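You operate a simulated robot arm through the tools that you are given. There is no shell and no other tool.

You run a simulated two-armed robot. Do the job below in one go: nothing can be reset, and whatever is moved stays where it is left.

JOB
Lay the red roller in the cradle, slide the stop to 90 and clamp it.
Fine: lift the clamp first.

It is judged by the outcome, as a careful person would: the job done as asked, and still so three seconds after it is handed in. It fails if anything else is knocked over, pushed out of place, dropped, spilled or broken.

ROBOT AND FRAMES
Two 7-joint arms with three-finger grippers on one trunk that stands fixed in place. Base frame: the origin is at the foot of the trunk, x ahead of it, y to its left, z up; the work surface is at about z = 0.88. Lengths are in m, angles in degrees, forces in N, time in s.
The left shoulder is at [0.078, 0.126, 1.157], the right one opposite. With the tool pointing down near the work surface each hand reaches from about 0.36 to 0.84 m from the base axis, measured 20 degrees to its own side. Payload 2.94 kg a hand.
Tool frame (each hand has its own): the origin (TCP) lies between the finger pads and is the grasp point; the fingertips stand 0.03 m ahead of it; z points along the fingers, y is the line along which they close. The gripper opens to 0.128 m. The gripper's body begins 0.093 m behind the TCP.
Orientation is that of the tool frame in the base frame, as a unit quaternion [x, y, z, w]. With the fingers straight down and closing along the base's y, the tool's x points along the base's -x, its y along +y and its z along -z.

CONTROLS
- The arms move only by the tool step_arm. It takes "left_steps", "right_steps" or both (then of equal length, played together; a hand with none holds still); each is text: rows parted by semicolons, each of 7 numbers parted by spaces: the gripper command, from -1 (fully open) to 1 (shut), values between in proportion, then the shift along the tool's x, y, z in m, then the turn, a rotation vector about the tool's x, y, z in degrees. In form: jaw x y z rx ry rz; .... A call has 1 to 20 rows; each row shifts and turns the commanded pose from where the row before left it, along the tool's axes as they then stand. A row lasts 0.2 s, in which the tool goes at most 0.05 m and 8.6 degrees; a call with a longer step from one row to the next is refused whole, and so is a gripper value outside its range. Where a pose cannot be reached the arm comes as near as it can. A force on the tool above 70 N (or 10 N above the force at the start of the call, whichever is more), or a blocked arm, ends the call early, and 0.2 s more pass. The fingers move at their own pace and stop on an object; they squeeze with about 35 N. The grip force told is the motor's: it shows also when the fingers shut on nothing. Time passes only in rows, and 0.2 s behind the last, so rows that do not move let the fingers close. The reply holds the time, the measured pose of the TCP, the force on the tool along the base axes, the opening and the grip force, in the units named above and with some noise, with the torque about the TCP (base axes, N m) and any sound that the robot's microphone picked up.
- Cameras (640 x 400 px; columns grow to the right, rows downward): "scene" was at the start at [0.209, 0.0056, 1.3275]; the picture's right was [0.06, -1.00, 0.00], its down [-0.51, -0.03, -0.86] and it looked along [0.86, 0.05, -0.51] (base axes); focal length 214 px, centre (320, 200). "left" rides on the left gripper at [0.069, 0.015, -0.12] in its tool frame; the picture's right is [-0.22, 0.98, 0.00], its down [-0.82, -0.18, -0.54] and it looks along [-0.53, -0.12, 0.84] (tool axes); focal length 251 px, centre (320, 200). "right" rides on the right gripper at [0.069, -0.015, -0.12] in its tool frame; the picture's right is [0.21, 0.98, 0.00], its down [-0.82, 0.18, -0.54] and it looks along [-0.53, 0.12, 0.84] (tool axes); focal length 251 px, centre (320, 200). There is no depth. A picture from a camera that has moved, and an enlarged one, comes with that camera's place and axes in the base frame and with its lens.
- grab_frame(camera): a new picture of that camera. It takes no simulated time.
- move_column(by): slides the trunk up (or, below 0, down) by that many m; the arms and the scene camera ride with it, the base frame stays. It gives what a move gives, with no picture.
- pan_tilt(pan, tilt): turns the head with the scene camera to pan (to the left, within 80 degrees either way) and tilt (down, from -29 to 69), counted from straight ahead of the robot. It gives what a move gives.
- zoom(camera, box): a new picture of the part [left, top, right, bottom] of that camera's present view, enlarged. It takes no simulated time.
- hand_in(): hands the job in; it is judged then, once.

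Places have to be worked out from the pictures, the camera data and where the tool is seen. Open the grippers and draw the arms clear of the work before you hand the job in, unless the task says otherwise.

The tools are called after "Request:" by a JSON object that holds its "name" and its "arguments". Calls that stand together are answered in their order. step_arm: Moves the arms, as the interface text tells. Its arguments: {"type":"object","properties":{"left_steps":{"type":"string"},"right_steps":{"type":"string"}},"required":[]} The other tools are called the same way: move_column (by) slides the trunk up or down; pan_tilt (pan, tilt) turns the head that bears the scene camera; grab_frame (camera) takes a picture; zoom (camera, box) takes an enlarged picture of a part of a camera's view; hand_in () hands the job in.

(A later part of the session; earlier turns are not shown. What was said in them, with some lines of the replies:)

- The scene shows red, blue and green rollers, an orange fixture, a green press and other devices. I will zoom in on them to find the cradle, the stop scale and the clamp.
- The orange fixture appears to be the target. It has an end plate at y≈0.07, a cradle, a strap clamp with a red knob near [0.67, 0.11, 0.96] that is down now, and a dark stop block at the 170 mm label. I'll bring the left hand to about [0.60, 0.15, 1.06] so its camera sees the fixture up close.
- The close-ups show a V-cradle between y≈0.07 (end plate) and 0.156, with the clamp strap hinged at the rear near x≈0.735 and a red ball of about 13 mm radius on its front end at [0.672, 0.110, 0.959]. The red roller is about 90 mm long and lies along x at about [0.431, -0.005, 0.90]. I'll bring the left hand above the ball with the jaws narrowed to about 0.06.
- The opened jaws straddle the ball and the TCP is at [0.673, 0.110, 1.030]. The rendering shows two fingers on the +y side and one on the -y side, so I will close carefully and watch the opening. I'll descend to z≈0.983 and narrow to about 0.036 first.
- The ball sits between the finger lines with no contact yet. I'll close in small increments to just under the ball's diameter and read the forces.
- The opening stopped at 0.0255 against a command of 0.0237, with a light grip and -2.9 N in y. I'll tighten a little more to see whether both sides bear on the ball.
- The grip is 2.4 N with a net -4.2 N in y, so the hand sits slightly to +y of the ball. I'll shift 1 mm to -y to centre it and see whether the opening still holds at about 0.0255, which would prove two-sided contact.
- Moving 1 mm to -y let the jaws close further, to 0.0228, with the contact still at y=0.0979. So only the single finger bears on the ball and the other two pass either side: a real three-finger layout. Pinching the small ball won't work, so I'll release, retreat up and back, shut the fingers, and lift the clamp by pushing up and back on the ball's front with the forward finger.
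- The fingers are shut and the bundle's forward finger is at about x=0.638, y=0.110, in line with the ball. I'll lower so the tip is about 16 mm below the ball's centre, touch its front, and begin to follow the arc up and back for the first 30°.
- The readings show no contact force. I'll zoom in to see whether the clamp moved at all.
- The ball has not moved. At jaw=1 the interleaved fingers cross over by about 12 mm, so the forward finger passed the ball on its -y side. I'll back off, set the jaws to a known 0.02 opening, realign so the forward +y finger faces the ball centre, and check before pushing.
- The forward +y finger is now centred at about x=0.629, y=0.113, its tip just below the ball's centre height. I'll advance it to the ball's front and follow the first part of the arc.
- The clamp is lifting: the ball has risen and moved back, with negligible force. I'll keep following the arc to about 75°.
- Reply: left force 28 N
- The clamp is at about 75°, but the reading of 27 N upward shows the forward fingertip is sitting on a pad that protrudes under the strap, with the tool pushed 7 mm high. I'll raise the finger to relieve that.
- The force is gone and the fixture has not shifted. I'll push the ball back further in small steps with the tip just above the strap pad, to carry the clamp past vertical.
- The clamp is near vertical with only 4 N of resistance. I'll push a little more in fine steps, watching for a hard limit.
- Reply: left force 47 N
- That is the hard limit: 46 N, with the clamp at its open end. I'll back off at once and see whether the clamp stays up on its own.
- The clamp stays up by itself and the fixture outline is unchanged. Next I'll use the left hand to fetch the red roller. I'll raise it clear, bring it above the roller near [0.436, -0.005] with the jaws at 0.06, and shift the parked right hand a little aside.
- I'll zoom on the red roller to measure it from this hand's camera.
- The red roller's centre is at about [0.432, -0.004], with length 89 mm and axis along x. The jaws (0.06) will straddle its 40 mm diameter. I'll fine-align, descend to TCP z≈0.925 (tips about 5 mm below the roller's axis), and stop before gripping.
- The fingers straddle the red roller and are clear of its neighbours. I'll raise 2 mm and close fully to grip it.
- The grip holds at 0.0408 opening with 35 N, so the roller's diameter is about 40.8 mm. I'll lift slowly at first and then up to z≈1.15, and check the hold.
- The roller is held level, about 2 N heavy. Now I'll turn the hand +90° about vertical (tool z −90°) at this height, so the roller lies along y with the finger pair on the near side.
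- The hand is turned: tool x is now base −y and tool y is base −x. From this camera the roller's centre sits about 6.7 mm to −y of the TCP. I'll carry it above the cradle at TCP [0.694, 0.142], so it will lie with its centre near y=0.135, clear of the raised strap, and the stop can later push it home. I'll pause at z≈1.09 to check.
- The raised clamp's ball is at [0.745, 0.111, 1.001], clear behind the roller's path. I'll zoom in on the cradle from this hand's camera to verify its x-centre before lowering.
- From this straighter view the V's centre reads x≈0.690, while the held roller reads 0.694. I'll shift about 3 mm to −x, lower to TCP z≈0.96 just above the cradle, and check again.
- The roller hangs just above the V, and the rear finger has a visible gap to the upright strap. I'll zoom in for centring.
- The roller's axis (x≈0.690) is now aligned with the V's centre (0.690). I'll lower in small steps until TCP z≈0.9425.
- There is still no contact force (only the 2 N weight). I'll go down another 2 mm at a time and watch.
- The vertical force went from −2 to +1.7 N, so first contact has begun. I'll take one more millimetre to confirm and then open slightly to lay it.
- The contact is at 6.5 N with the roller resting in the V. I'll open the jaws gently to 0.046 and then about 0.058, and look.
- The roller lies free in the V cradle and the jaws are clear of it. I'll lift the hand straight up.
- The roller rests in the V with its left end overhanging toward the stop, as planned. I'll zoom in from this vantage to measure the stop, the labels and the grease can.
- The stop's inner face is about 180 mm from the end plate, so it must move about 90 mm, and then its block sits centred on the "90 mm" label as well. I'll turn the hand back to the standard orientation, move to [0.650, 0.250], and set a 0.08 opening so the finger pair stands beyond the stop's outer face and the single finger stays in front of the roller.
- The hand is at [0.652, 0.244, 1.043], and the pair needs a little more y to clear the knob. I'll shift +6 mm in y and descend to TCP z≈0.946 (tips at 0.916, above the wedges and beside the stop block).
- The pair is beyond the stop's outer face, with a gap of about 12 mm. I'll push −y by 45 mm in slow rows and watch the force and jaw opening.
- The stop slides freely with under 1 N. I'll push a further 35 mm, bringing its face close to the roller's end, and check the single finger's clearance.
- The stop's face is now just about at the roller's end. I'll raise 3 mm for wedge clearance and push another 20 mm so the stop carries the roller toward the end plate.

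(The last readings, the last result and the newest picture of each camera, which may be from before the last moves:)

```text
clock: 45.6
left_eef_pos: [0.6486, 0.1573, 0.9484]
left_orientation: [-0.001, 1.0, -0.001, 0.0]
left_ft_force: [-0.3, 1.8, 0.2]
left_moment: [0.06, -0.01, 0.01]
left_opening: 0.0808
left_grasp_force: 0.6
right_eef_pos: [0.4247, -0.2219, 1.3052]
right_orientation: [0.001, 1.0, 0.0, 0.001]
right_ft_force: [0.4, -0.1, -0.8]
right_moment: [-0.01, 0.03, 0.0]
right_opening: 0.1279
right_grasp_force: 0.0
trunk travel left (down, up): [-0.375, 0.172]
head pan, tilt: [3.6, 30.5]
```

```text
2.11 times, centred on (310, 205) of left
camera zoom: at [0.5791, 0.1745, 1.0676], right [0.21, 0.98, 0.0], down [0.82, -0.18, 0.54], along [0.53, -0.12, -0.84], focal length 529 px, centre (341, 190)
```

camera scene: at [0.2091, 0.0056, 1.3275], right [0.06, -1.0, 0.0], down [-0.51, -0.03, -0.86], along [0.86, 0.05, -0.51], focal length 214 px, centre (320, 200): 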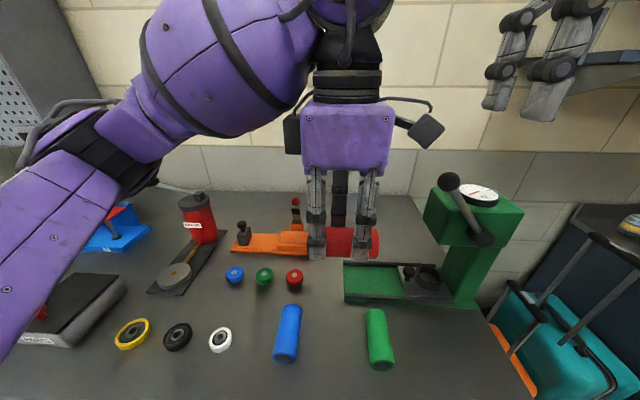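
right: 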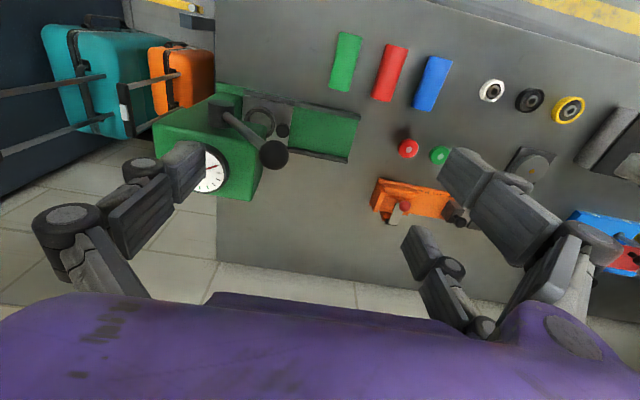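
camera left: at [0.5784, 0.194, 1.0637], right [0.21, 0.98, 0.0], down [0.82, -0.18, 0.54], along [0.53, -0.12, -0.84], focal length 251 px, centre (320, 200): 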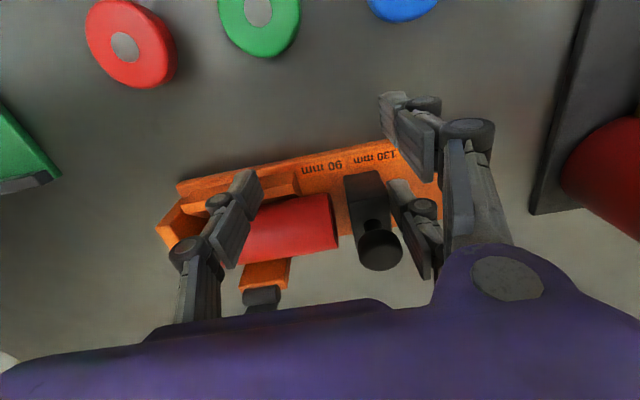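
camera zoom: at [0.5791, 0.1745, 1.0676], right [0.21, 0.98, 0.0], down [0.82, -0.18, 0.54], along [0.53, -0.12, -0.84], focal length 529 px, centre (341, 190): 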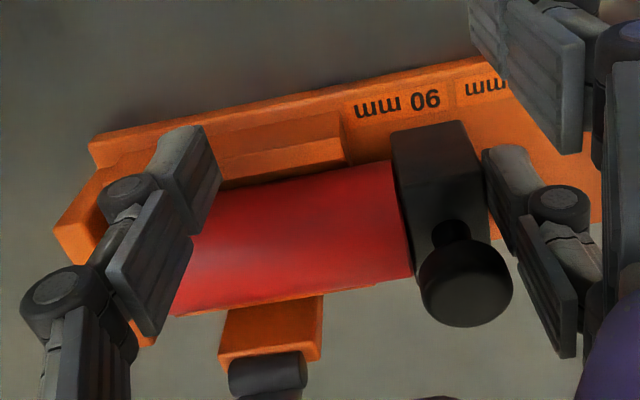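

The stop now carries the roller along with 1.8 N, and about 6–9 mm remain to the end plate. I'll push in 2 mm rows and look for a rise in force at contact.

Request:
{"name": "step_arm", "arguments": {"left_steps": "-0.25 0 -0.002 0 0 0 0; -0.25 0 -0.002 0 0 0 0; -0.25 0 -0.001 0 0 0 0; -0.25 0 0 0 0 0 0"}}

Request:
{"name": "zoom", "arguments": {"camera": "scene", "box": [255, 205, 315, 255]}}

Request:
{"name": "zoom", "arguments": {"camera": "left", "box": [160, 110, 460, 300]}}

```text
clock: 46.6
left_eef_pos: [0.6483, 0.1514, 0.9472]
left_orientation: [0.0, 1.0, -0.001, 0.0]
left_ft_force: [-0.2, 0.3, -0.9]
left_moment: [-0.04, 0.01, -0.01]
left_opening: 0.0799
left_grasp_force: 0.1
right_eef_pos: [0.4238, -0.2231, 1.3057]
right_orientation: [0.001, 1.0, 0.0, -0.001]
right_ft_force: [0.3, -0.6, 0.9]
right_moment: [0.01, -0.01, -0.02]
right_opening: 0.1279
right_grasp_force: 0.0
trunk travel left (down, up): [-0.375, 0.172]
head pan, tilt: [3.6, 30.5]
```

```text
8.00 times, centred on (285, 230) of scene
camera zoom: at [0.209, 0.0056, 1.3275], right [0.06, -1.0, 0.0], down [-0.51, -0.03, -0.86], along [0.86, 0.05, -0.51], focal length 1716 px, centre (600, -40)
```

zoom: 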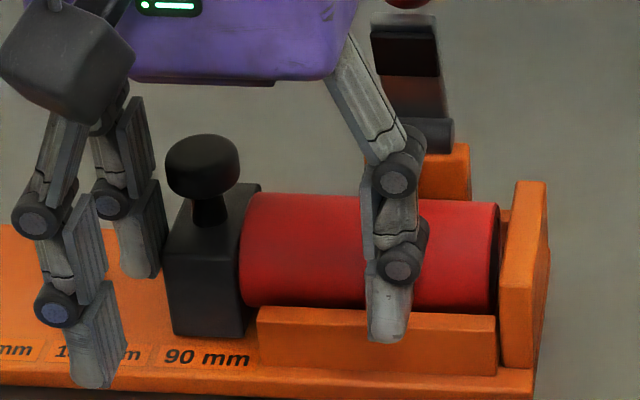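

```text
2.11 times, centred on (310, 205) of left
camera zoom: at [0.5789, 0.1683, 1.0675], right [0.21, 0.98, 0.0], down [0.82, -0.18, 0.54], along [0.53, -0.12, -0.84], focal length 529 px, centre (341, 190)
```

zoom: 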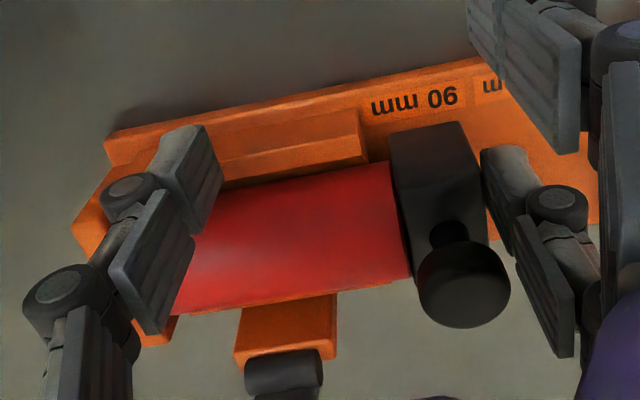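

The gap to the wedge's end is about 4 mm and the roller's end is almost at the end plate. I'll continue in 1 mm rows until the force rises.

Request:
{"name": "step_arm", "arguments": {"left_steps": "-0.25 0 -0.001 0 0 0 0; -0.25 0 -0.001 0 0 0 0; -0.25 0 -0.001 0 0 0 0; -0.25 0 0 0 0 0 0"}}

Request:
{"name": "zoom", "arguments": {"camera": "scene", "box": [255, 205, 315, 255]}}

```text
clock: 47.6
left_eef_pos: [0.6475, 0.1495, 0.9455]
left_orientation: [-0.001, 1.0, 0.0, 0.0]
left_ft_force: [0.2, 1.9, 0.2]
left_moment: [0.04, -0.01, 0.06]
left_opening: 0.0813
left_grasp_force: 0.9
right_eef_pos: [0.4231, -0.2235, 1.3056]
right_orientation: [0.001, 1.0, 0.0, 0.001]
right_ft_force: [0.4, 0.8, -0.4]
right_moment: [0.0, -0.04, 0.02]
right_opening: 0.128
right_grasp_force: 0.1
trunk travel left (down, up): [-0.375, 0.172]
head pan, tilt: [3.6, 30.5]
```

```text
8.00 times, centred on (285, 230) of scene
camera zoom: at [0.2091, 0.0059, 1.3275], right [0.06, -1.0, 0.0], down [-0.51, -0.03, -0.86], along [0.86, 0.05, -0.51], focal length 1716 px, centre (600, -40)
```

zoom: 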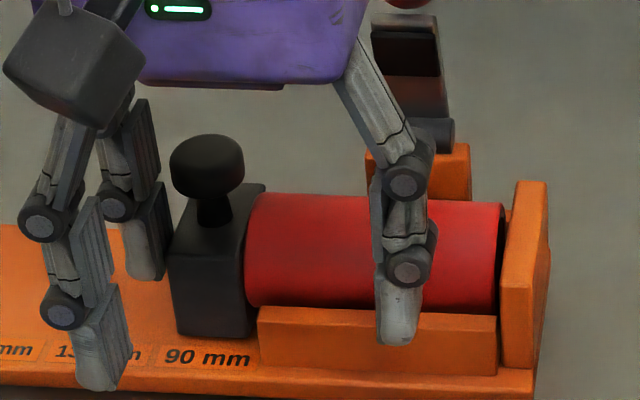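

It's still creeping (1.9 N, jaw spread 1 mm). I'll go on in 1 mm rows to find a firm contact.

Request:
{"name": "step_arm", "arguments": {"left_steps": "-0.25 0 -0.001 0 0 0 0; -0.25 0 -0.001 0 0 0 0; -0.25 0 -0.001 0 0 0 0; -0.25 0 0 0 0 0 0"}}

Request:
{"name": "zoom", "arguments": {"camera": "scene", "box": [255, 205, 315, 255]}}

Request:
{"name": "zoom", "arguments": {"camera": "left", "box": [160, 110, 460, 300]}}

```text
clock: 48.6
left_eef_pos: [0.6467, 0.1468, 0.9462]
left_orientation: [0.0, 1.0, 0.0, -0.001]
left_ft_force: [-0.2, 8.9, -3.6]
left_moment: [0.05, 0.08, 0.16]
left_opening: 0.0846
left_grasp_force: 3.4
right_eef_pos: [0.4239, -0.2218, 1.3047]
right_orientation: [0.0, 1.0, 0.0, 0.001]
right_ft_force: [-0.5, -0.4, 0.3]
right_moment: [-0.04, 0.01, 0.0]
right_opening: 0.128
right_grasp_force: 0.0
trunk travel left (down, up): [-0.375, 0.172]
head pan, tilt: [3.6, 30.5]
```

```text
8.00 times, centred on (285, 230) of scene
camera zoom: at [0.2094, 0.0068, 1.3274], right [0.06, -1.0, 0.0], down [-0.51, -0.03, -0.86], along [0.86, 0.05, -0.51], focal length 1716 px, centre (600, -40)
```

zoom: 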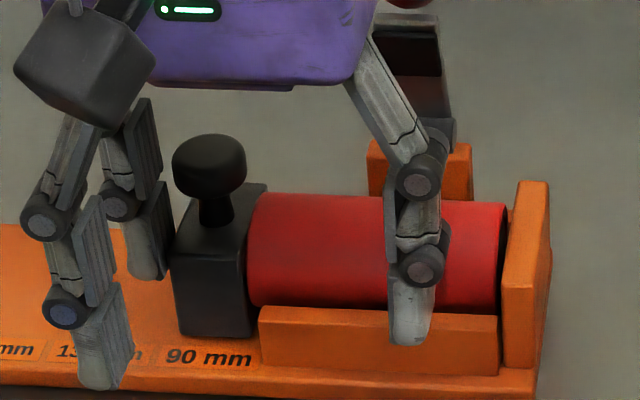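

```text
2.11 times, centred on (310, 205) of left
camera zoom: at [0.5787, 0.1637, 1.0663], right [0.21, 0.98, 0.0], down [0.82, -0.18, 0.54], along [0.53, -0.12, -0.84], focal length 529 px, centre (341, 190)
```

zoom: 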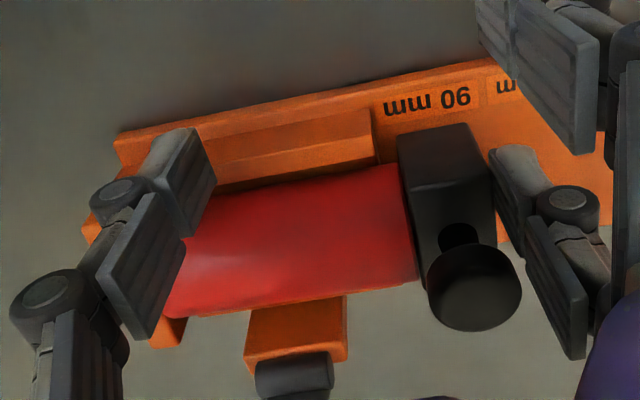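

Firm contact: 8.9 N with the jaw spreading, so the roller is against the end plate and the stop is against the roller at 90. I'll ease the hand back in +y and lift it clear.

Request:
{"name": "step_arm", "arguments": {"left_steps": "-0.25 0 0.006 0 0 0 0; -0.25 0 0.01 0 0 0 0; -0.25 -0 0 -0.02 0 0 0; -0.25 0.01 0 -0.04 0 0 0; -0.25 0.02 0 -0.04 0 0 0; -0.25 0.02 0 -0.03 0 0 0; -0.25 0 0 0 0 0 0"}}

Request:
{"name": "zoom", "arguments": {"camera": "scene", "box": [235, 180, 325, 260]}}

Request:
{"name": "grab_frame", "arguments": {"camera": "left"}}

```text
clock: 50.2
left_eef_pos: [0.5969, 0.1655, 1.0779]
left_orientation: [-0.001, 1.0, 0.0, -0.001]
left_ft_force: [0.0, 1.0, 0.6]
left_moment: [0.0, 0.01, 0.01]
left_opening: 0.0801
left_grasp_force: 0.0
right_eef_pos: [0.4251, -0.2224, 1.306]
right_orientation: [0.001, 1.0, 0.001, 0.0]
right_ft_force: [-0.2, 0.7, -0.5]
right_moment: [0.01, -0.02, -0.02]
right_opening: 0.128
right_grasp_force: 0.0
trunk travel left (down, up): [-0.375, 0.172]
head pan, tilt: [3.6, 30.5]
```

```text
5.00 times, centred on (280, 220) of scene
camera zoom: at [0.2095, 0.0058, 1.3274], right [0.06, -1.0, 0.0], down [-0.51, -0.03, -0.86], along [0.86, 0.05, -0.51], focal length 1072 px, centre (520, 100)
```

zoom: 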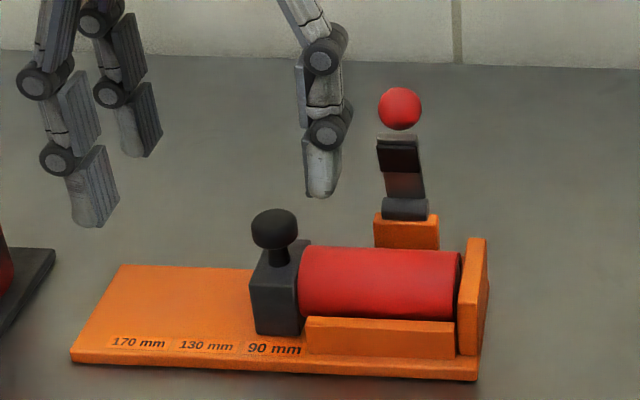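

```text
taken
camera left: at [0.5284, 0.1808, 1.197], right [0.21, 0.98, 0.0], down [0.82, -0.18, 0.54], along [0.53, -0.12, -0.84], focal length 251 px, centre (320, 200)
```

left: 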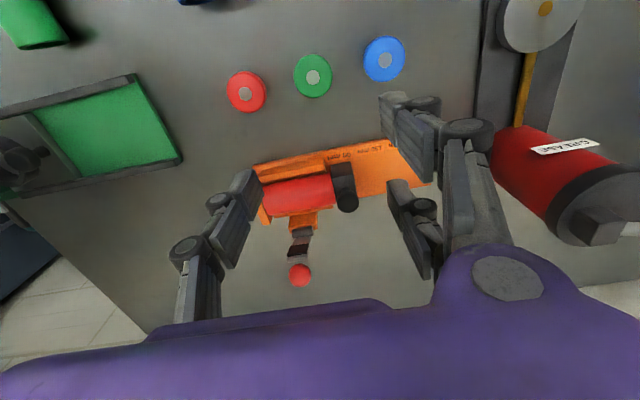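

The stop stays put beside the roller, right at the "90 mm" label, and the fixture outline is unchanged. I'll zoom in to verify this and the clamp's present position.

Request:
{"name": "zoom", "arguments": {"camera": "left", "box": [240, 130, 400, 300]}}

Request:
{"name": "zoom", "arguments": {"camera": "scene", "box": [265, 190, 320, 255]}}

```text
2.35 times, centred on (320, 215) of left
camera zoom: at [0.5284, 0.1808, 1.197], right [0.21, 0.98, 0.0], down [0.82, -0.18, 0.54], along [0.53, -0.12, -0.84], focal length 592 px, centre (320, 165)
```

zoom: 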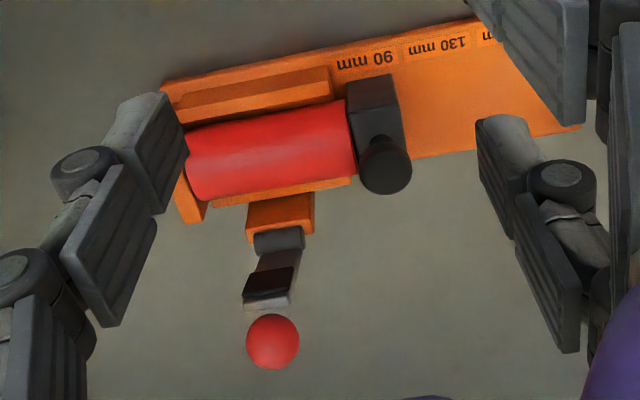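

```text
6.15 times, centred on (292, 222) of scene
camera zoom: at [0.2095, 0.0058, 1.3274], right [0.06, -1.0, 0.0], down [-0.51, -0.03, -0.86], along [0.86, 0.05, -0.51], focal length 1320 px, centre (489, 62)
```

zoom: 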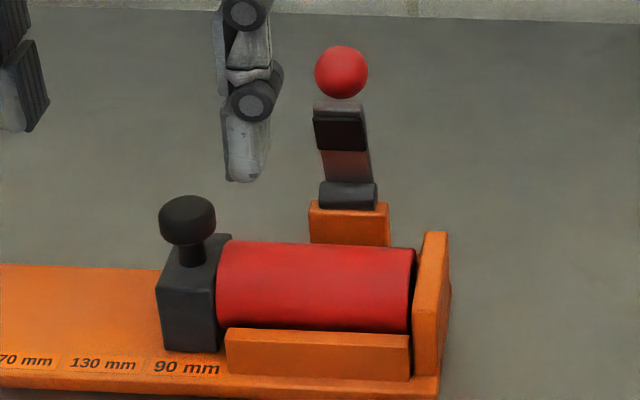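

The ball is now at [0.7425, 0.110, 1.005] and the hinge at about [0.738, 0.936], radius 70 mm. To lower the clamp I'll hook the single finger behind the ball and draw it along the arc forward and down. First I'll go over to x≈0.774, y≈0.167 with an opening of 0.10, above everything.

Request:
{"name": "step_arm", "arguments": {"left_steps": "-0.5625 0 0.0015 -0.01 0 0 0; -0.5625 -0.0441 0 0 0 0 0; -0.5625 -0.0441 0 0 0 0 0; -0.5625 -0.0441 0 0 0 0 0; -0.5625 -0.0441 0 0 0 0 0; -0.5625 0 0 0 0 0 0"}}

Request:
{"name": "grab_frame", "arguments": {"camera": "left"}}

Request:
{"name": "zoom", "arguments": {"camera": "scene", "box": [225, 140, 345, 260]}}

```text
clock: 51.6
left_eef_pos: [0.7737, 0.1665, 1.0847]
left_orientation: [0.0, 1.0, 0.0, 0.001]
left_ft_force: [-0.1, 0.4, 0.9]
left_moment: [-0.06, -0.07, 0.0]
left_opening: 0.1
left_grasp_force: 0.0
right_eef_pos: [0.423, -0.2209, 1.3054]
right_orientation: [0.001, 1.0, 0.0, -0.001]
right_ft_force: [-1.2, 0.8, 0.2]
right_moment: [-0.05, 0.0, -0.03]
right_opening: 0.128
right_grasp_force: 0.0
trunk travel left (down, up): [-0.375, 0.172]
head pan, tilt: [3.6, 30.5]
```

```text
taken
camera left: at [0.705, 0.1823, 1.2061], right [0.21, 0.98, 0.0], down [0.82, -0.18, 0.54], along [0.53, -0.12, -0.84], focal length 251 px, centre (320, 200)
```

left: 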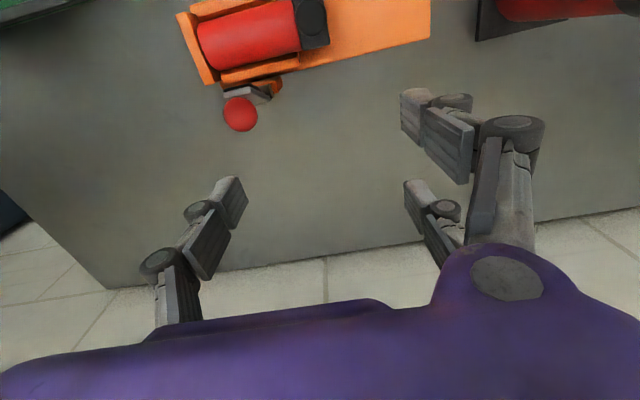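

```text
3.33 times, centred on (285, 200) of scene
camera zoom: at [0.2081, 0.0067, 1.3277], right [0.06, -1.0, 0.0], down [-0.51, -0.03, -0.86], along [0.86, 0.05, -0.51], focal length 715 px, centre (437, 200)
```

zoom: 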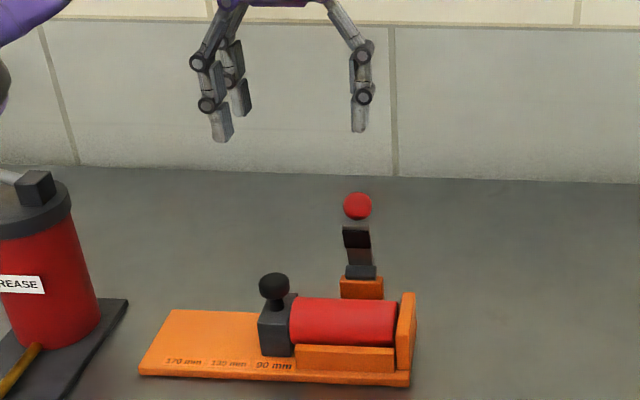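

The single finger is at about [0.773, 0.108] behind the ball at [0.741, 0.111]. I'll descend to TCP z≈1.026 so its tip lies just below the ball's centre.

Request:
{"name": "step_arm", "arguments": {"left_steps": "-0.5625 0 0 0.025 0 0 0; -0.5625 0 0 0.02 0 0 0; -0.5625 0 0 0.0137 0 0 0; -0.5625 0 0 0 0 0 0"}}

Request:
{"name": "grab_frame", "arguments": {"camera": "left"}}

Request:
{"name": "zoom", "arguments": {"camera": "scene", "box": [245, 170, 335, 250]}}

```text
clock: 52.6
left_eef_pos: [0.7754, 0.165, 1.0278]
left_orientation: [-0.001, 1.0, -0.002, 0.0]
left_ft_force: [0.4, 0.3, 0.2]
left_moment: [-0.02, -0.01, 0.04]
left_opening: 0.0999
left_grasp_force: 0.0
right_eef_pos: [0.424, -0.2227, 1.305]
right_orientation: [0.0, 1.0, 0.001, 0.0]
right_ft_force: [-0.9, 0.4, 0.5]
right_moment: [0.0, 0.02, 0.0]
right_opening: 0.128
right_grasp_force: 0.2
trunk travel left (down, up): [-0.375, 0.172]
head pan, tilt: [3.6, 30.5]
```

```text
taken
camera left: at [0.706, 0.1817, 1.1476], right [0.21, 0.98, 0.0], down [0.82, -0.18, 0.54], along [0.53, -0.12, -0.84], focal length 251 px, centre (320, 200)
```

left: 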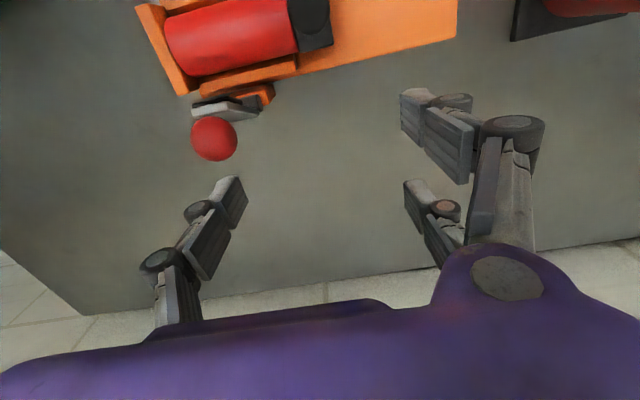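

```text
5.00 times, centred on (290, 210) of scene
camera zoom: at [0.2087, 0.0056, 1.3276], right [0.06, -1.0, 0.0], down [-0.51, -0.03, -0.86], along [0.86, 0.05, -0.51], focal length 1072 px, centre (470, 150)
```

zoom: 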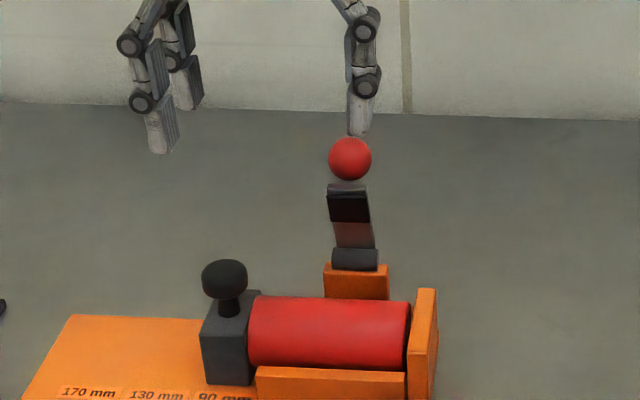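

The finger tip is behind the ball, about 5 mm below its centre and aligned in y. I'll draw it toward −x along the arc to about the 120° lever position.

Request:
{"name": "step_arm", "arguments": {"left_steps": "-0.5625 0.006 0 0.001 0 0 0; -0.5625 0.006 0 0.001 0 0 0; -0.5625 0.008 0 0 0 0 0; -0.5625 0.0085 0 0 0 0 0; -0.5625 0.006 0 0.0015 0 0 0; -0.5625 0.006 0 0.0016 0 0 0; -0.5625 0.0055 0 0.0026 0 0 0; -0.5625 0.0055 0 0.0026 0 0 0; -0.5625 0 0 0 0 0 0"}}

Request:
{"name": "grab_frame", "arguments": {"camera": "left"}}

Request:
{"name": "zoom", "arguments": {"camera": "scene", "box": [245, 170, 335, 250]}}

```text
clock: 54.6
left_eef_pos: [0.7214, 0.1631, 1.0167]
left_orientation: [-0.001, 1.0, -0.001, 0.0]
left_ft_force: [0.4, 0.0, 0.0]
left_moment: [0.01, -0.05, 0.0]
left_opening: 0.1001
left_grasp_force: 0.1
right_eef_pos: [0.4245, -0.2231, 1.3055]
right_orientation: [0.001, 1.0, 0.001, 0.0]
right_ft_force: [0.7, 0.1, 0.1]
right_moment: [0.0, -0.01, -0.04]
right_opening: 0.1278
right_grasp_force: 0.1
trunk travel left (down, up): [-0.375, 0.172]
head pan, tilt: [3.6, 30.5]
```

```text
taken
camera left: at [0.6536, 0.1798, 1.1375], right [0.21, 0.98, 0.0], down [0.82, -0.18, 0.54], along [0.53, -0.12, -0.84], focal length 251 px, centre (320, 200)
```

left: 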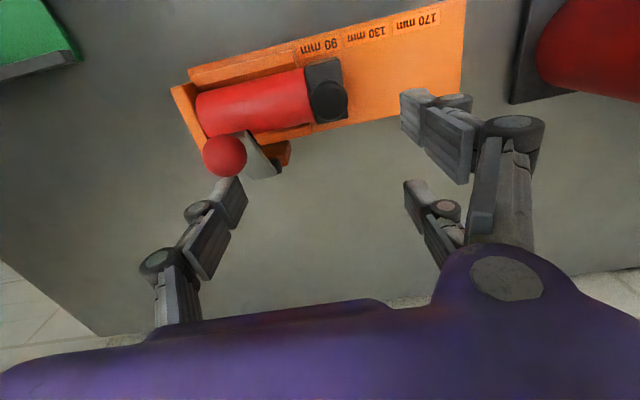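

```text
5.00 times, centred on (290, 210) of scene
camera zoom: at [0.209, 0.0055, 1.3275], right [0.06, -1.0, 0.0], down [-0.51, -0.03, -0.86], along [0.86, 0.05, -0.51], focal length 1072 px, centre (470, 150)
```

zoom: 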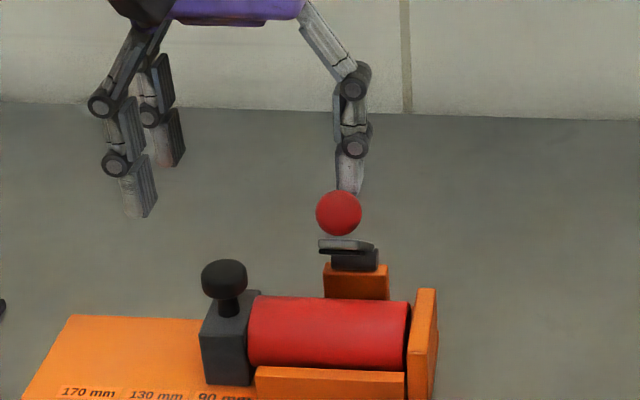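

The clamp follows smoothly with no notable force, and the ball is now at about [0.700, 0.110, 0.994]. I'll continue down to about the 150° position, correcting y by +3 mm.

Request:
{"name": "step_arm", "arguments": {"left_steps": "-0.5625 0.0038 0.003 0.0033 0 0 0; -0.5625 0.0038 0 0.0033 0 0 0; -0.5625 0.004 0 0.004 0 0 0; -0.5625 0.004 0 0.004 0 0 0; -0.5625 0.0035 0 0.005 0 0 0; -0.5625 0.0035 0 0.005 0 0 0; -0.5625 0 0 0 0 0 0"}}

Request:
{"name": "grab_frame", "arguments": {"camera": "left"}}

Request:
{"name": "zoom", "arguments": {"camera": "scene", "box": [255, 190, 325, 252]}}

```text
clock: 56.2
left_eef_pos: [0.6991, 0.1663, 0.9927]
left_orientation: [-0.001, 1.0, 0.0, 0.0]
left_ft_force: [-0.3, 0.0, -0.1]
left_moment: [0.0, 0.02, -0.05]
left_opening: 0.1002
left_grasp_force: 0.0
right_eef_pos: [0.4245, -0.2238, 1.3045]
right_orientation: [0.0, 1.0, 0.001, 0.0]
right_ft_force: [0.2, 0.2, 0.3]
right_moment: [0.01, 0.0, 0.05]
right_opening: 0.1281
right_grasp_force: 0.1
trunk travel left (down, up): [-0.375, 0.172]
head pan, tilt: [3.6, 30.5]
```

```text
taken
camera left: at [0.6307, 0.1833, 1.1138], right [0.21, 0.98, 0.0], down [0.82, -0.18, 0.54], along [0.53, -0.12, -0.84], focal length 251 px, centre (320, 200)
```

left: 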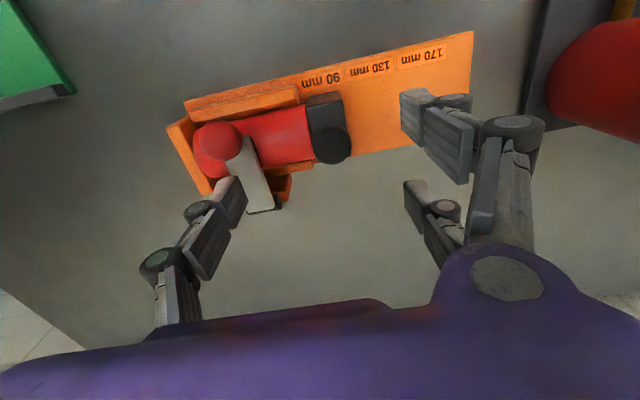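

```text
6.45 times, centred on (290, 221) of scene
camera zoom: at [0.209, 0.0056, 1.3275], right [0.06, -1.0, 0.0], down [-0.51, -0.03, -0.86], along [0.86, 0.05, -0.51], focal length 1384 px, centre (514, 64)
```

zoom: 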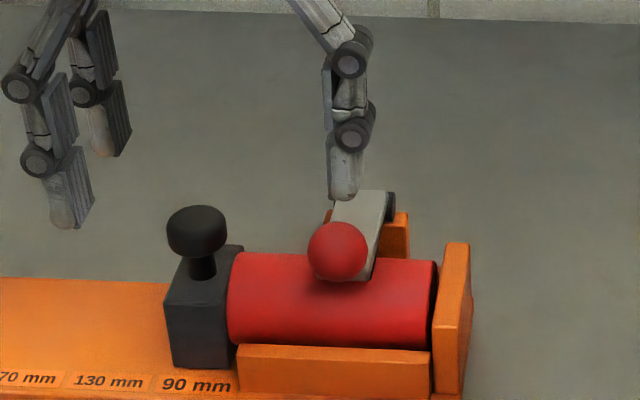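

The ball is now back at its original closed spot (image position nearly identical), so the clamp has come down onto the roller. I'll make sure it is fully home with a gentle press from above. First I raise the finger over the ball.

Request:
{"name": "step_arm", "arguments": {"left_steps": "-0.5625 0 0 -0.03 0 0 0; -0.5625 0.0135 0 0 0 0 0; -0.5625 0.0135 0.001 0 0 0 0; -0.5625 0 0 0.012 0 0 0; -0.5625 0 0 0.004 0 0 0; -0.5625 0 0 0 0 0 0"}}

Request:
{"name": "zoom", "arguments": {"camera": "scene", "box": [255, 190, 325, 252]}}

Request:
{"name": "zoom", "arguments": {"camera": "left", "box": [140, 40, 360, 240]}}

```text
clock: 57.6
left_eef_pos: [0.671, 0.1661, 1.007]
left_orientation: [-0.001, 1.0, 0.0, -0.001]
left_ft_force: [-0.1, 0.6, 0.2]
left_moment: [0.01, 0.0, 0.02]
left_opening: 0.0999
left_grasp_force: 0.1
right_eef_pos: [0.4248, -0.2231, 1.3051]
right_orientation: [0.001, 1.0, 0.001, 0.0]
right_ft_force: [0.3, 0.8, -0.6]
right_moment: [0.01, 0.01, 0.03]
right_opening: 0.1278
right_grasp_force: 0.1
trunk travel left (down, up): [-0.375, 0.172]
head pan, tilt: [3.6, 30.5]
```

```text
6.45 times, centred on (290, 221) of scene
camera zoom: at [0.209, 0.0055, 1.3275], right [0.06, -1.0, 0.0], down [-0.51, -0.03, -0.86], along [0.86, 0.05, -0.51], focal length 1384 px, centre (514, 64)
```

zoom: 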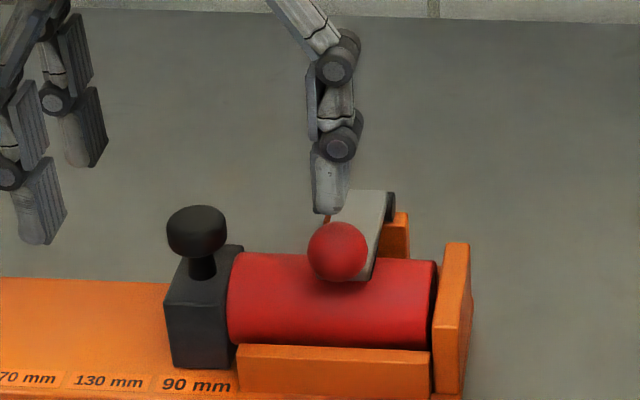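

```text
2.00 times, centred on (250, 140) of left
camera zoom: at [0.6029, 0.1836, 1.1271], right [0.21, 0.98, 0.0], down [0.82, -0.18, 0.54], along [0.53, -0.12, -0.84], focal length 503 px, centre (460, 320)
```

zoom: 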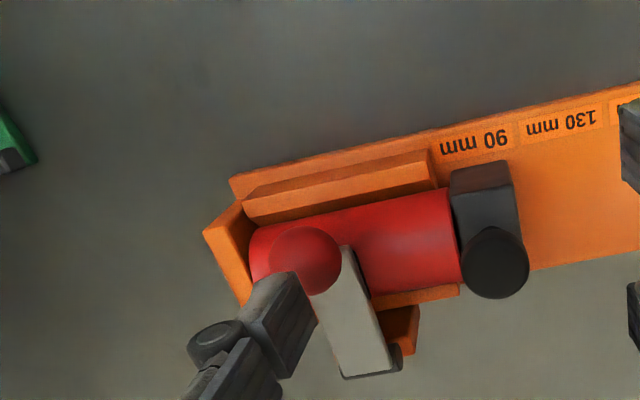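

The clamp's ball is at [0.671, 0.110, 0.959], fully down across the roller. I'll shift 5 mm in y to centre the fingertip on it and press down gently in 1 mm rows.

Request:
{"name": "step_arm", "arguments": {"left_steps": "-0.5625 0 0.005 0.003 0 0 0; -0.5625 0 0 0.001 0 0 0; -0.5625 0 0 0.001 0 0 0; -0.5625 0 0 0.001 0 0 0; -0.5625 0 0 0 0 0 0"}}

```text
clock: 58.8
left_eef_pos: [0.6729, 0.1731, 1.0001]
left_orientation: [0.0, 1.0, 0.0, 0.0]
left_ft_force: [-0.3, -0.2, 0.3]
left_moment: [0.0, 0.01, 0.01]
left_opening: 0.0997
left_grasp_force: 0.1
right_eef_pos: [0.4247, -0.223, 1.3046]
right_orientation: [0.001, 1.0, 0.001, -0.001]
right_ft_force: [-0.9, -0.2, 0.5]
right_moment: [0.02, 0.01, 0.0]
right_opening: 0.128
right_grasp_force: 0.1
trunk travel left (down, up): [-0.375, 0.172]
head pan, tilt: [3.6, 30.5]
```

No contact yet at tip z≈0.970. I'll continue down in 1 mm rows.

Request:
{"name": "step_arm", "arguments": {"left_steps": "-0.5625 0 0 0.001 0 0 0; -0.5625 0 0 0.001 0 0 0; -0.5625 0 0 0 0 0 0"}}

Request:
{"name": "zoom", "arguments": {"camera": "left", "box": [140, 40, 360, 240]}}

Request:
{"name": "zoom", "arguments": {"camera": "scene", "box": [265, 200, 315, 244]}}

```text
clock: 59.6
left_eef_pos: [0.6735, 0.1739, 0.9993]
left_orientation: [-0.001, 1.0, 0.001, 0.001]
left_ft_force: [0.1, 0.1, 0.3]
left_moment: [-0.03, 0.03, -0.01]
left_opening: 0.0998
left_grasp_force: 0.1
right_eef_pos: [0.4247, -0.2228, 1.3053]
right_orientation: [0.001, 1.0, 0.001, 0.0]
right_ft_force: [-1.2, -0.7, 0.7]
right_moment: [0.02, -0.04, -0.03]
right_opening: 0.1282
right_grasp_force: 0.1
trunk travel left (down, up): [-0.375, 0.172]
head pan, tilt: [3.6, 30.5]
```

```text
2.00 times, centred on (250, 140) of left
camera zoom: at [0.6036, 0.1892, 1.1194], right [0.21, 0.98, 0.0], down [0.82, -0.18, 0.54], along [0.53, -0.12, -0.84], focal length 503 px, centre (460, 320)
```

zoom: 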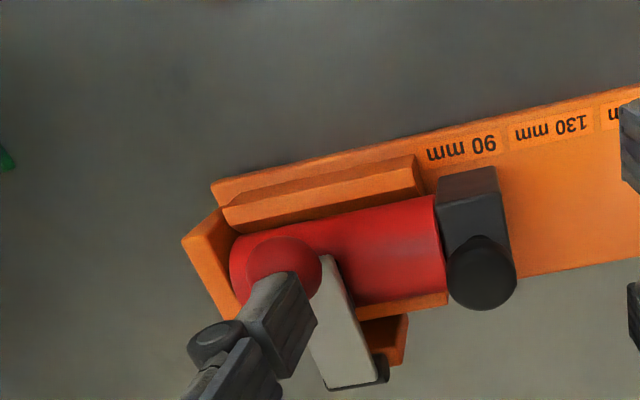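

```text
9.09 times, centred on (290, 222) of scene
camera zoom: at [0.209, 0.0056, 1.3275], right [0.06, -1.0, 0.0], down [-0.51, -0.03, -0.86], along [0.86, 0.05, -0.51], focal length 1950 px, centre (593, 0)
```

zoom: 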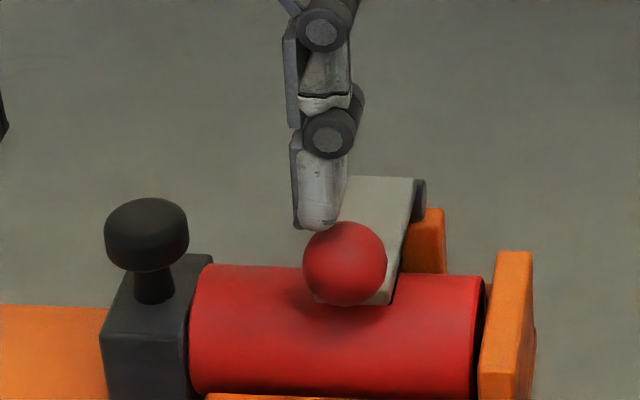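

From the scene view the fingertip is about 7 mm to +y of the ball, so my y-shift was in the wrong direction. I'll raise 4 mm, shift back −7 mm, and then press down gently.

Request:
{"name": "step_arm", "arguments": {"left_steps": "-0.5625 0 0 -0.006 0 0 0; -0.5625 0.002 -0.007 0 0 0 0; -0.5625 0 0 0.004 0 0 0; -0.5625 0 0 0.001 0 0 0; -0.5625 0 0 0.001 0 0 0; -0.5625 0 0 0 0 0 0"}}

Request:
{"name": "zoom", "arguments": {"camera": "scene", "box": [265, 200, 315, 244]}}

```text
clock: 61.0
left_eef_pos: [0.6707, 0.1664, 0.9995]
left_orientation: [-0.001, 1.0, 0.0, 0.001]
left_ft_force: [-0.7, 0.3, 0.6]
left_moment: [-0.03, 0.0, 0.0]
left_opening: 0.1
left_grasp_force: 0.1
right_eef_pos: [0.4241, -0.2231, 1.3045]
right_orientation: [0.001, 1.0, 0.001, 0.001]
right_ft_force: [0.2, -0.8, 0.0]
right_moment: [0.0, 0.03, 0.02]
right_opening: 0.1281
right_grasp_force: 0.0
trunk travel left (down, up): [-0.375, 0.172]
head pan, tilt: [3.6, 30.5]
```

```text
9.09 times, centred on (290, 222) of scene
camera zoom: at [0.2089, 0.0056, 1.3275], right [0.06, -1.0, 0.0], down [-0.51, -0.03, -0.86], along [0.86, 0.05, -0.51], focal length 1950 px, centre (593, 0)
```

zoom: 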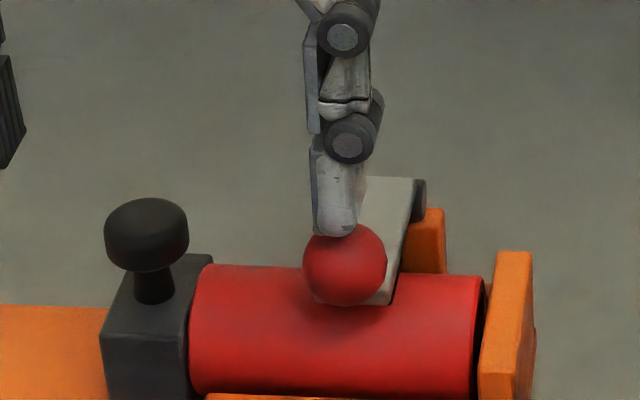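

The fingertip now stands right over the ball. I'll press down in 1 mm rows until a light force appears.

Request:
{"name": "step_arm", "arguments": {"left_steps": "-0.5625 0 0 0.001 0 0 0; -0.5625 0 0 0.001 0 0 0; -0.5625 0 0 0.001 0 0 0; -0.5625 0 0 0 0 0 0"}}

Request:
{"name": "zoom", "arguments": {"camera": "scene", "box": [265, 200, 315, 244]}}

```text
clock: 62.0
left_eef_pos: [0.6702, 0.1656, 0.9955]
left_orientation: [-0.002, 1.0, -0.001, -0.001]
left_ft_force: [0.2, 0.2, -0.9]
left_moment: [-0.01, 0.02, 0.02]
left_opening: 0.1001
left_grasp_force: 0.1
right_eef_pos: [0.4232, -0.222, 1.306]
right_orientation: [0.001, 1.0, 0.001, 0.0]
right_ft_force: [0.2, -0.3, -0.2]
right_moment: [0.02, -0.01, 0.01]
right_opening: 0.128
right_grasp_force: 0.0
trunk travel left (down, up): [-0.375, 0.172]
head pan, tilt: [3.6, 30.5]
```

```text
9.09 times, centred on (290, 222) of scene
camera zoom: at [0.2089, 0.0056, 1.3275], right [0.06, -1.0, 0.0], down [-0.51, -0.03, -0.86], along [0.86, 0.05, -0.51], focal length 1950 px, centre (593, 0)
```

zoom: 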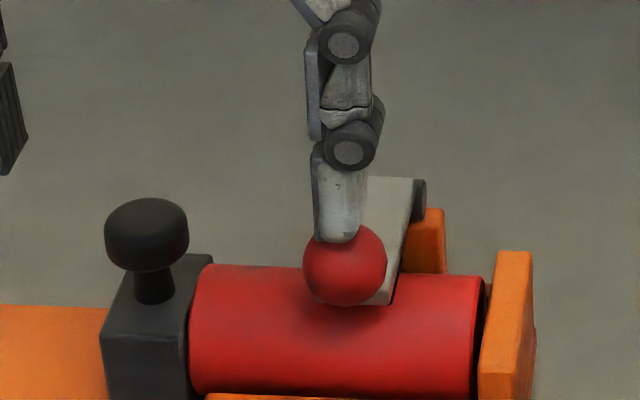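

Still no force, and the overlap in the picture suggests the tip is slightly in front of the ball's top. I'll raise 4 mm, shift +6 mm in x, and come down again.

Request:
{"name": "step_arm", "arguments": {"left_steps": "-0.5625 0 0 -0.006 0 0 0; -0.5625 -0.007 0 0 0 0 0; -0.5625 0 0 0.004 0 0 0; -0.5625 0 0 0.001 0 0 0; -0.5625 0 0 0.001 0 0 0; -0.5625 0 0 0.001 0 0 0; -0.5625 0 0 0 0 0 0"}}

Request:
{"name": "zoom", "arguments": {"camera": "scene", "box": [265, 200, 315, 244]}}

Request:
{"name": "zoom", "arguments": {"camera": "left", "box": [140, 40, 360, 240]}}

```text
clock: 63.6
left_eef_pos: [0.6779, 0.1666, 0.9945]
left_orientation: [-0.001, 1.0, -0.001, 0.0]
left_ft_force: [0.2, 0.1, -0.4]
left_moment: [0.0, -0.01, 0.01]
left_opening: 0.0998
left_grasp_force: 0.0
right_eef_pos: [0.4232, -0.2228, 1.305]
right_orientation: [0.0, 1.0, 0.001, 0.0]
right_ft_force: [-0.5, -0.1, -0.3]
right_moment: [0.0, -0.02, 0.01]
right_opening: 0.1279
right_grasp_force: 0.0
trunk travel left (down, up): [-0.375, 0.172]
head pan, tilt: [3.6, 30.5]
```

```text
9.09 times, centred on (290, 222) of scene
camera zoom: at [0.209, 0.0056, 1.3275], right [0.06, -1.0, 0.0], down [-0.51, -0.03, -0.86], along [0.86, 0.05, -0.51], focal length 1950 px, centre (593, 0)
```

zoom: 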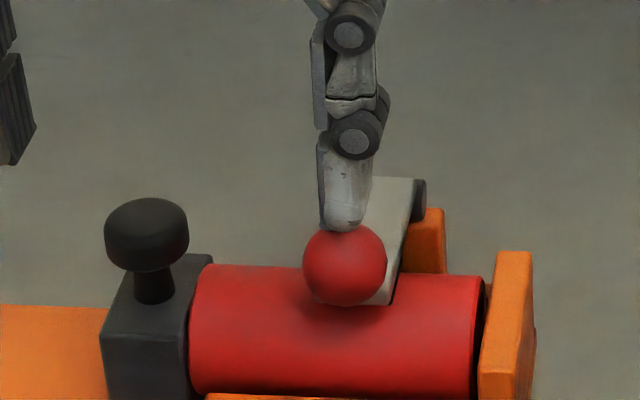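

```text
2.00 times, centred on (250, 140) of left
camera zoom: at [0.609, 0.1827, 1.1154], right [0.21, 0.98, 0.0], down [0.82, -0.18, 0.54], along [0.53, -0.12, -0.84], focal length 503 px, centre (460, 320)
```

zoom: 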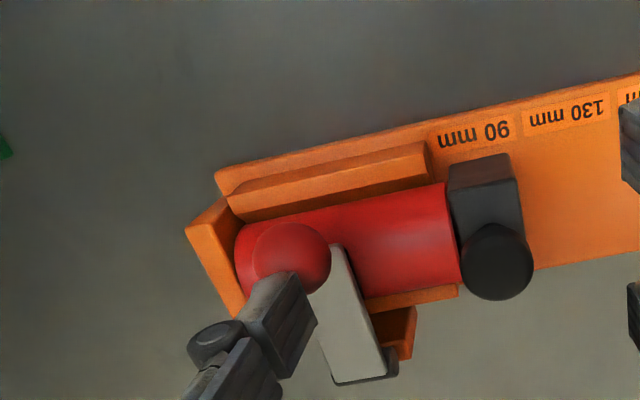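

The tip is right at the ball's top now. I'll go down a few more millimetres, watching the force.

Request:
{"name": "step_arm", "arguments": {"left_steps": "-0.5625 0 0 0.001 0 0 0; -0.5625 0 0 0.001 0 0 0; -0.5625 0 0 0.001 0 0 0; -0.5625 0 0 0 0 0 0"}}

Request:
{"name": "zoom", "arguments": {"camera": "scene", "box": [265, 200, 315, 244]}}

```text
clock: 64.6
left_eef_pos: [0.6765, 0.1664, 0.9916]
left_orientation: [0.0, 1.0, -0.001, 0.001]
left_ft_force: [-0.7, 0.2, 5.7]
left_moment: [-0.34, 0.03, -0.05]
left_opening: 0.1028
left_grasp_force: 2.2
right_eef_pos: [0.4225, -0.2231, 1.3054]
right_orientation: [0.0, 1.0, 0.001, 0.0]
right_ft_force: [0.1, -0.3, 0.1]
right_moment: [0.05, -0.02, -0.01]
right_opening: 0.1281
right_grasp_force: 0.0
trunk travel left (down, up): [-0.375, 0.172]
head pan, tilt: [3.6, 30.5]
```

```text
9.09 times, centred on (290, 222) of scene
camera zoom: at [0.2084, 0.0055, 1.3276], right [0.06, -1.0, 0.0], down [-0.51, -0.03, -0.86], along [0.86, 0.05, -0.51], focal length 1950 px, centre (593, 0)
```

zoom: 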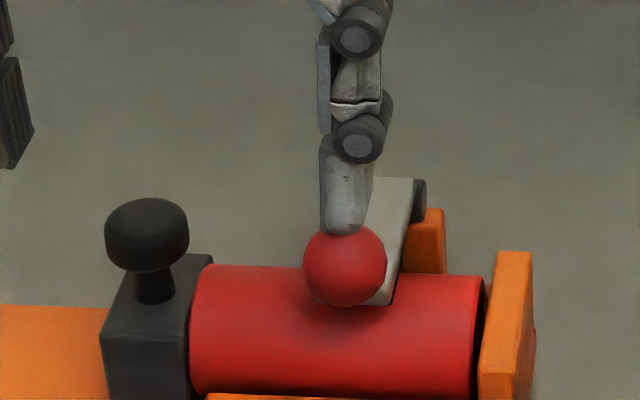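

Contact at 5.7 N and the ball did not move, so the clamp is firmly home on the roller. I'll lift straight off and draw the left arm back to its starting area with the gripper open.

Request:
{"name": "step_arm", "arguments": {"left_steps": "-0.5625 0 0 -0.005 0 0 0; -0.5625 0 0 -0.02 0 0 0; -0.5625 0 0 -0.04 0 0 0; -0.5625 0 0 -0.045 0 0 0; -1 0 0 -0.045 0 0 0; -1 0.04 0.005 -0.02 0 0 0; -1 0.04 0.01 -0.02 0 0 0; -1 0.04 0.01 -0.01 0 0 0; -1 0.04 0.01 0 0 0 0; -1 0.04 0.01 0 0 0 0; -1 0.04 0.01 0 0 0 0; -1 0 0 0 0 0 0"}}

Request:
{"name": "grab_frame", "arguments": {"camera": "scene"}}

Request:
{"name": "zoom", "arguments": {"camera": "scene", "box": [225, 190, 325, 260]}}

Request:
{"name": "grab_frame", "arguments": {"camera": "left"}}

```text
clock: 67.2
left_eef_pos: [0.4361, 0.2202, 1.1952]
left_orientation: [-0.001, 1.0, 0.0, -0.001]
left_ft_force: [-0.4, -0.6, 0.0]
left_moment: [0.02, 0.03, 0.0]
left_opening: 0.1282
left_grasp_force: 0.0
right_eef_pos: [0.4248, -0.2235, 1.3037]
right_orientation: [0.001, 1.0, 0.0, 0.0]
right_ft_force: [1.0, 0.6, -0.3]
right_moment: [0.02, 0.05, 0.0]
right_opening: 0.1283
right_grasp_force: 0.1
trunk travel left (down, up): [-0.375, 0.172]
head pan, tilt: [3.6, 30.5]
```

```text
taken
camera scene: at [0.2099, 0.0052, 1.3273], right [0.06, -1.0, 0.0], down [-0.51, -0.03, -0.86], along [0.86, 0.05, -0.51], focal length 214 px, centre (320, 200)
```

scene: 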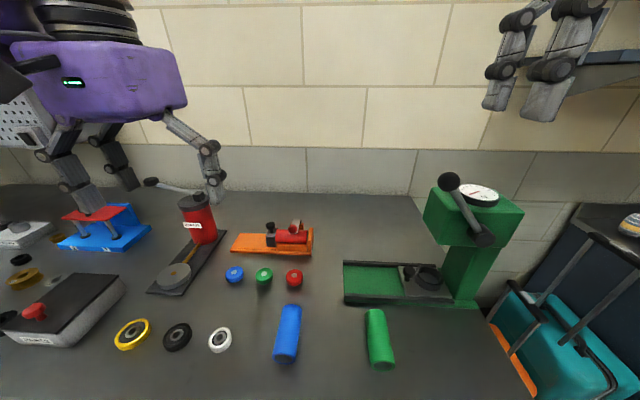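

```text
5.71 times, centred on (275, 225) of scene
camera zoom: at [0.2099, 0.0052, 1.3273], right [0.06, -1.0, 0.0], down [-0.51, -0.03, -0.86], along [0.86, 0.05, -0.51], focal length 1226 px, centre (577, 57)
```

zoom: 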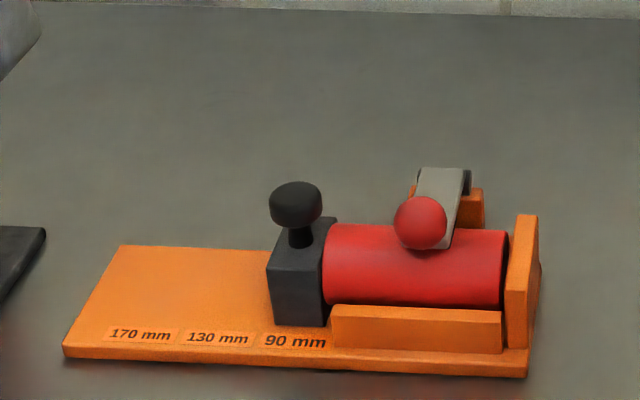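

```text
taken
camera left: at [0.368, 0.2366, 1.3154], right [0.21, 0.98, 0.0], down [0.82, -0.18, 0.54], along [0.53, -0.12, -0.84], focal length 251 px, centre (320, 200)
```

left: 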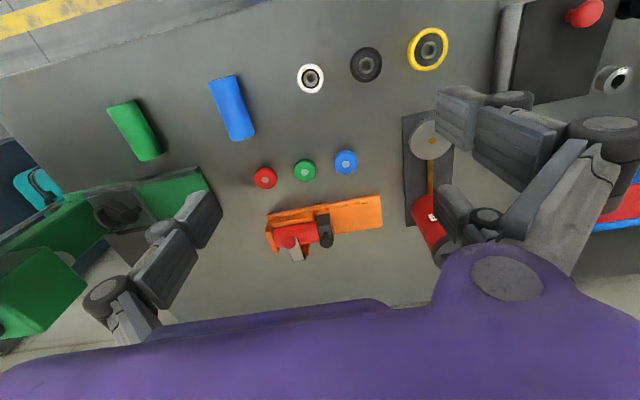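

The roller is clamped in the cradle with the stop at the 90 mm label, and everything else stands as before. I'll take a last close look at the stop and roller fit before handing in.

Request:
{"name": "zoom", "arguments": {"camera": "left", "box": [255, 180, 395, 270]}}

Request:
{"name": "zoom", "arguments": {"camera": "scene", "box": [260, 210, 320, 258]}}

```text
4.44 times, centred on (325, 225) of left
camera zoom: at [0.368, 0.2366, 1.3154], right [0.21, 0.98, 0.0], down [0.82, -0.18, 0.54], along [0.53, -0.12, -0.84], focal length 1118 px, centre (298, 89)
```

zoom: 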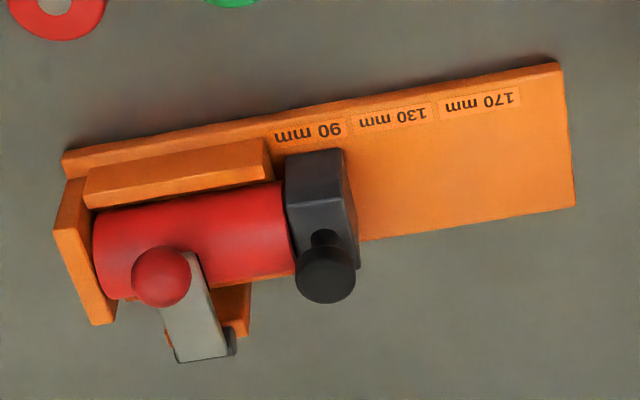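

```text
8.33 times, centred on (290, 234) of scene
camera zoom: at [0.2099, 0.0052, 1.3273], right [0.06, -1.0, 0.0], down [-0.51, -0.03, -0.86], along [0.86, 0.05, -0.51], focal length 1787 px, centre (570, -83)
```

zoom: 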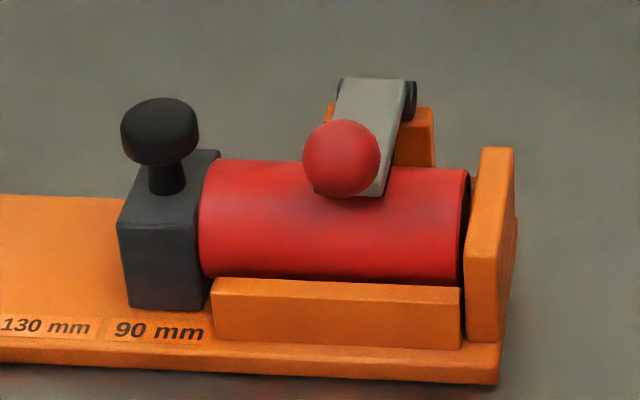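

Both arms are clear with their grippers open. The red roller sits in the cradle between the end plate and the stop at 90, and the clamp is down on it. Handing in.

Request:
{"name": "hand_in", "arguments": {}}

```text
The job is handed in.
```

The red roller is in the cradle, the stop is at 90, and the clamp is down on the roller. I've handed the job in; no result has come back yet.

- **Clamp:** I lifted it first, as you asked, and it stayed up while I worked. At the end I lowered it and pressed lightly, about 6 N, and it didn't move. It rests in the same place as when it was closed on the empty cradle. So I can't tell whether it is gripping the roller or just resting at its end stop.
- **Stop:** I slid it until the roller met the end plate. The roller measures about 89–90 mm, and the stop's face is about 90 mm from the end plate, level with the "90 mm" label. That reading comes from camera pictures, so it could be off by a few millimetres.
- **Force on the fixture:** While opening the clamp I ran it against its end stop and briefly pushed with about 47 N before backing off. Its position in the pictures was unchanged afterwards, and nothing looked bent or broken.
- **Everything else:** The other rollers, the press and the grease can are where they were. Both arms are clear and the grippers are open.
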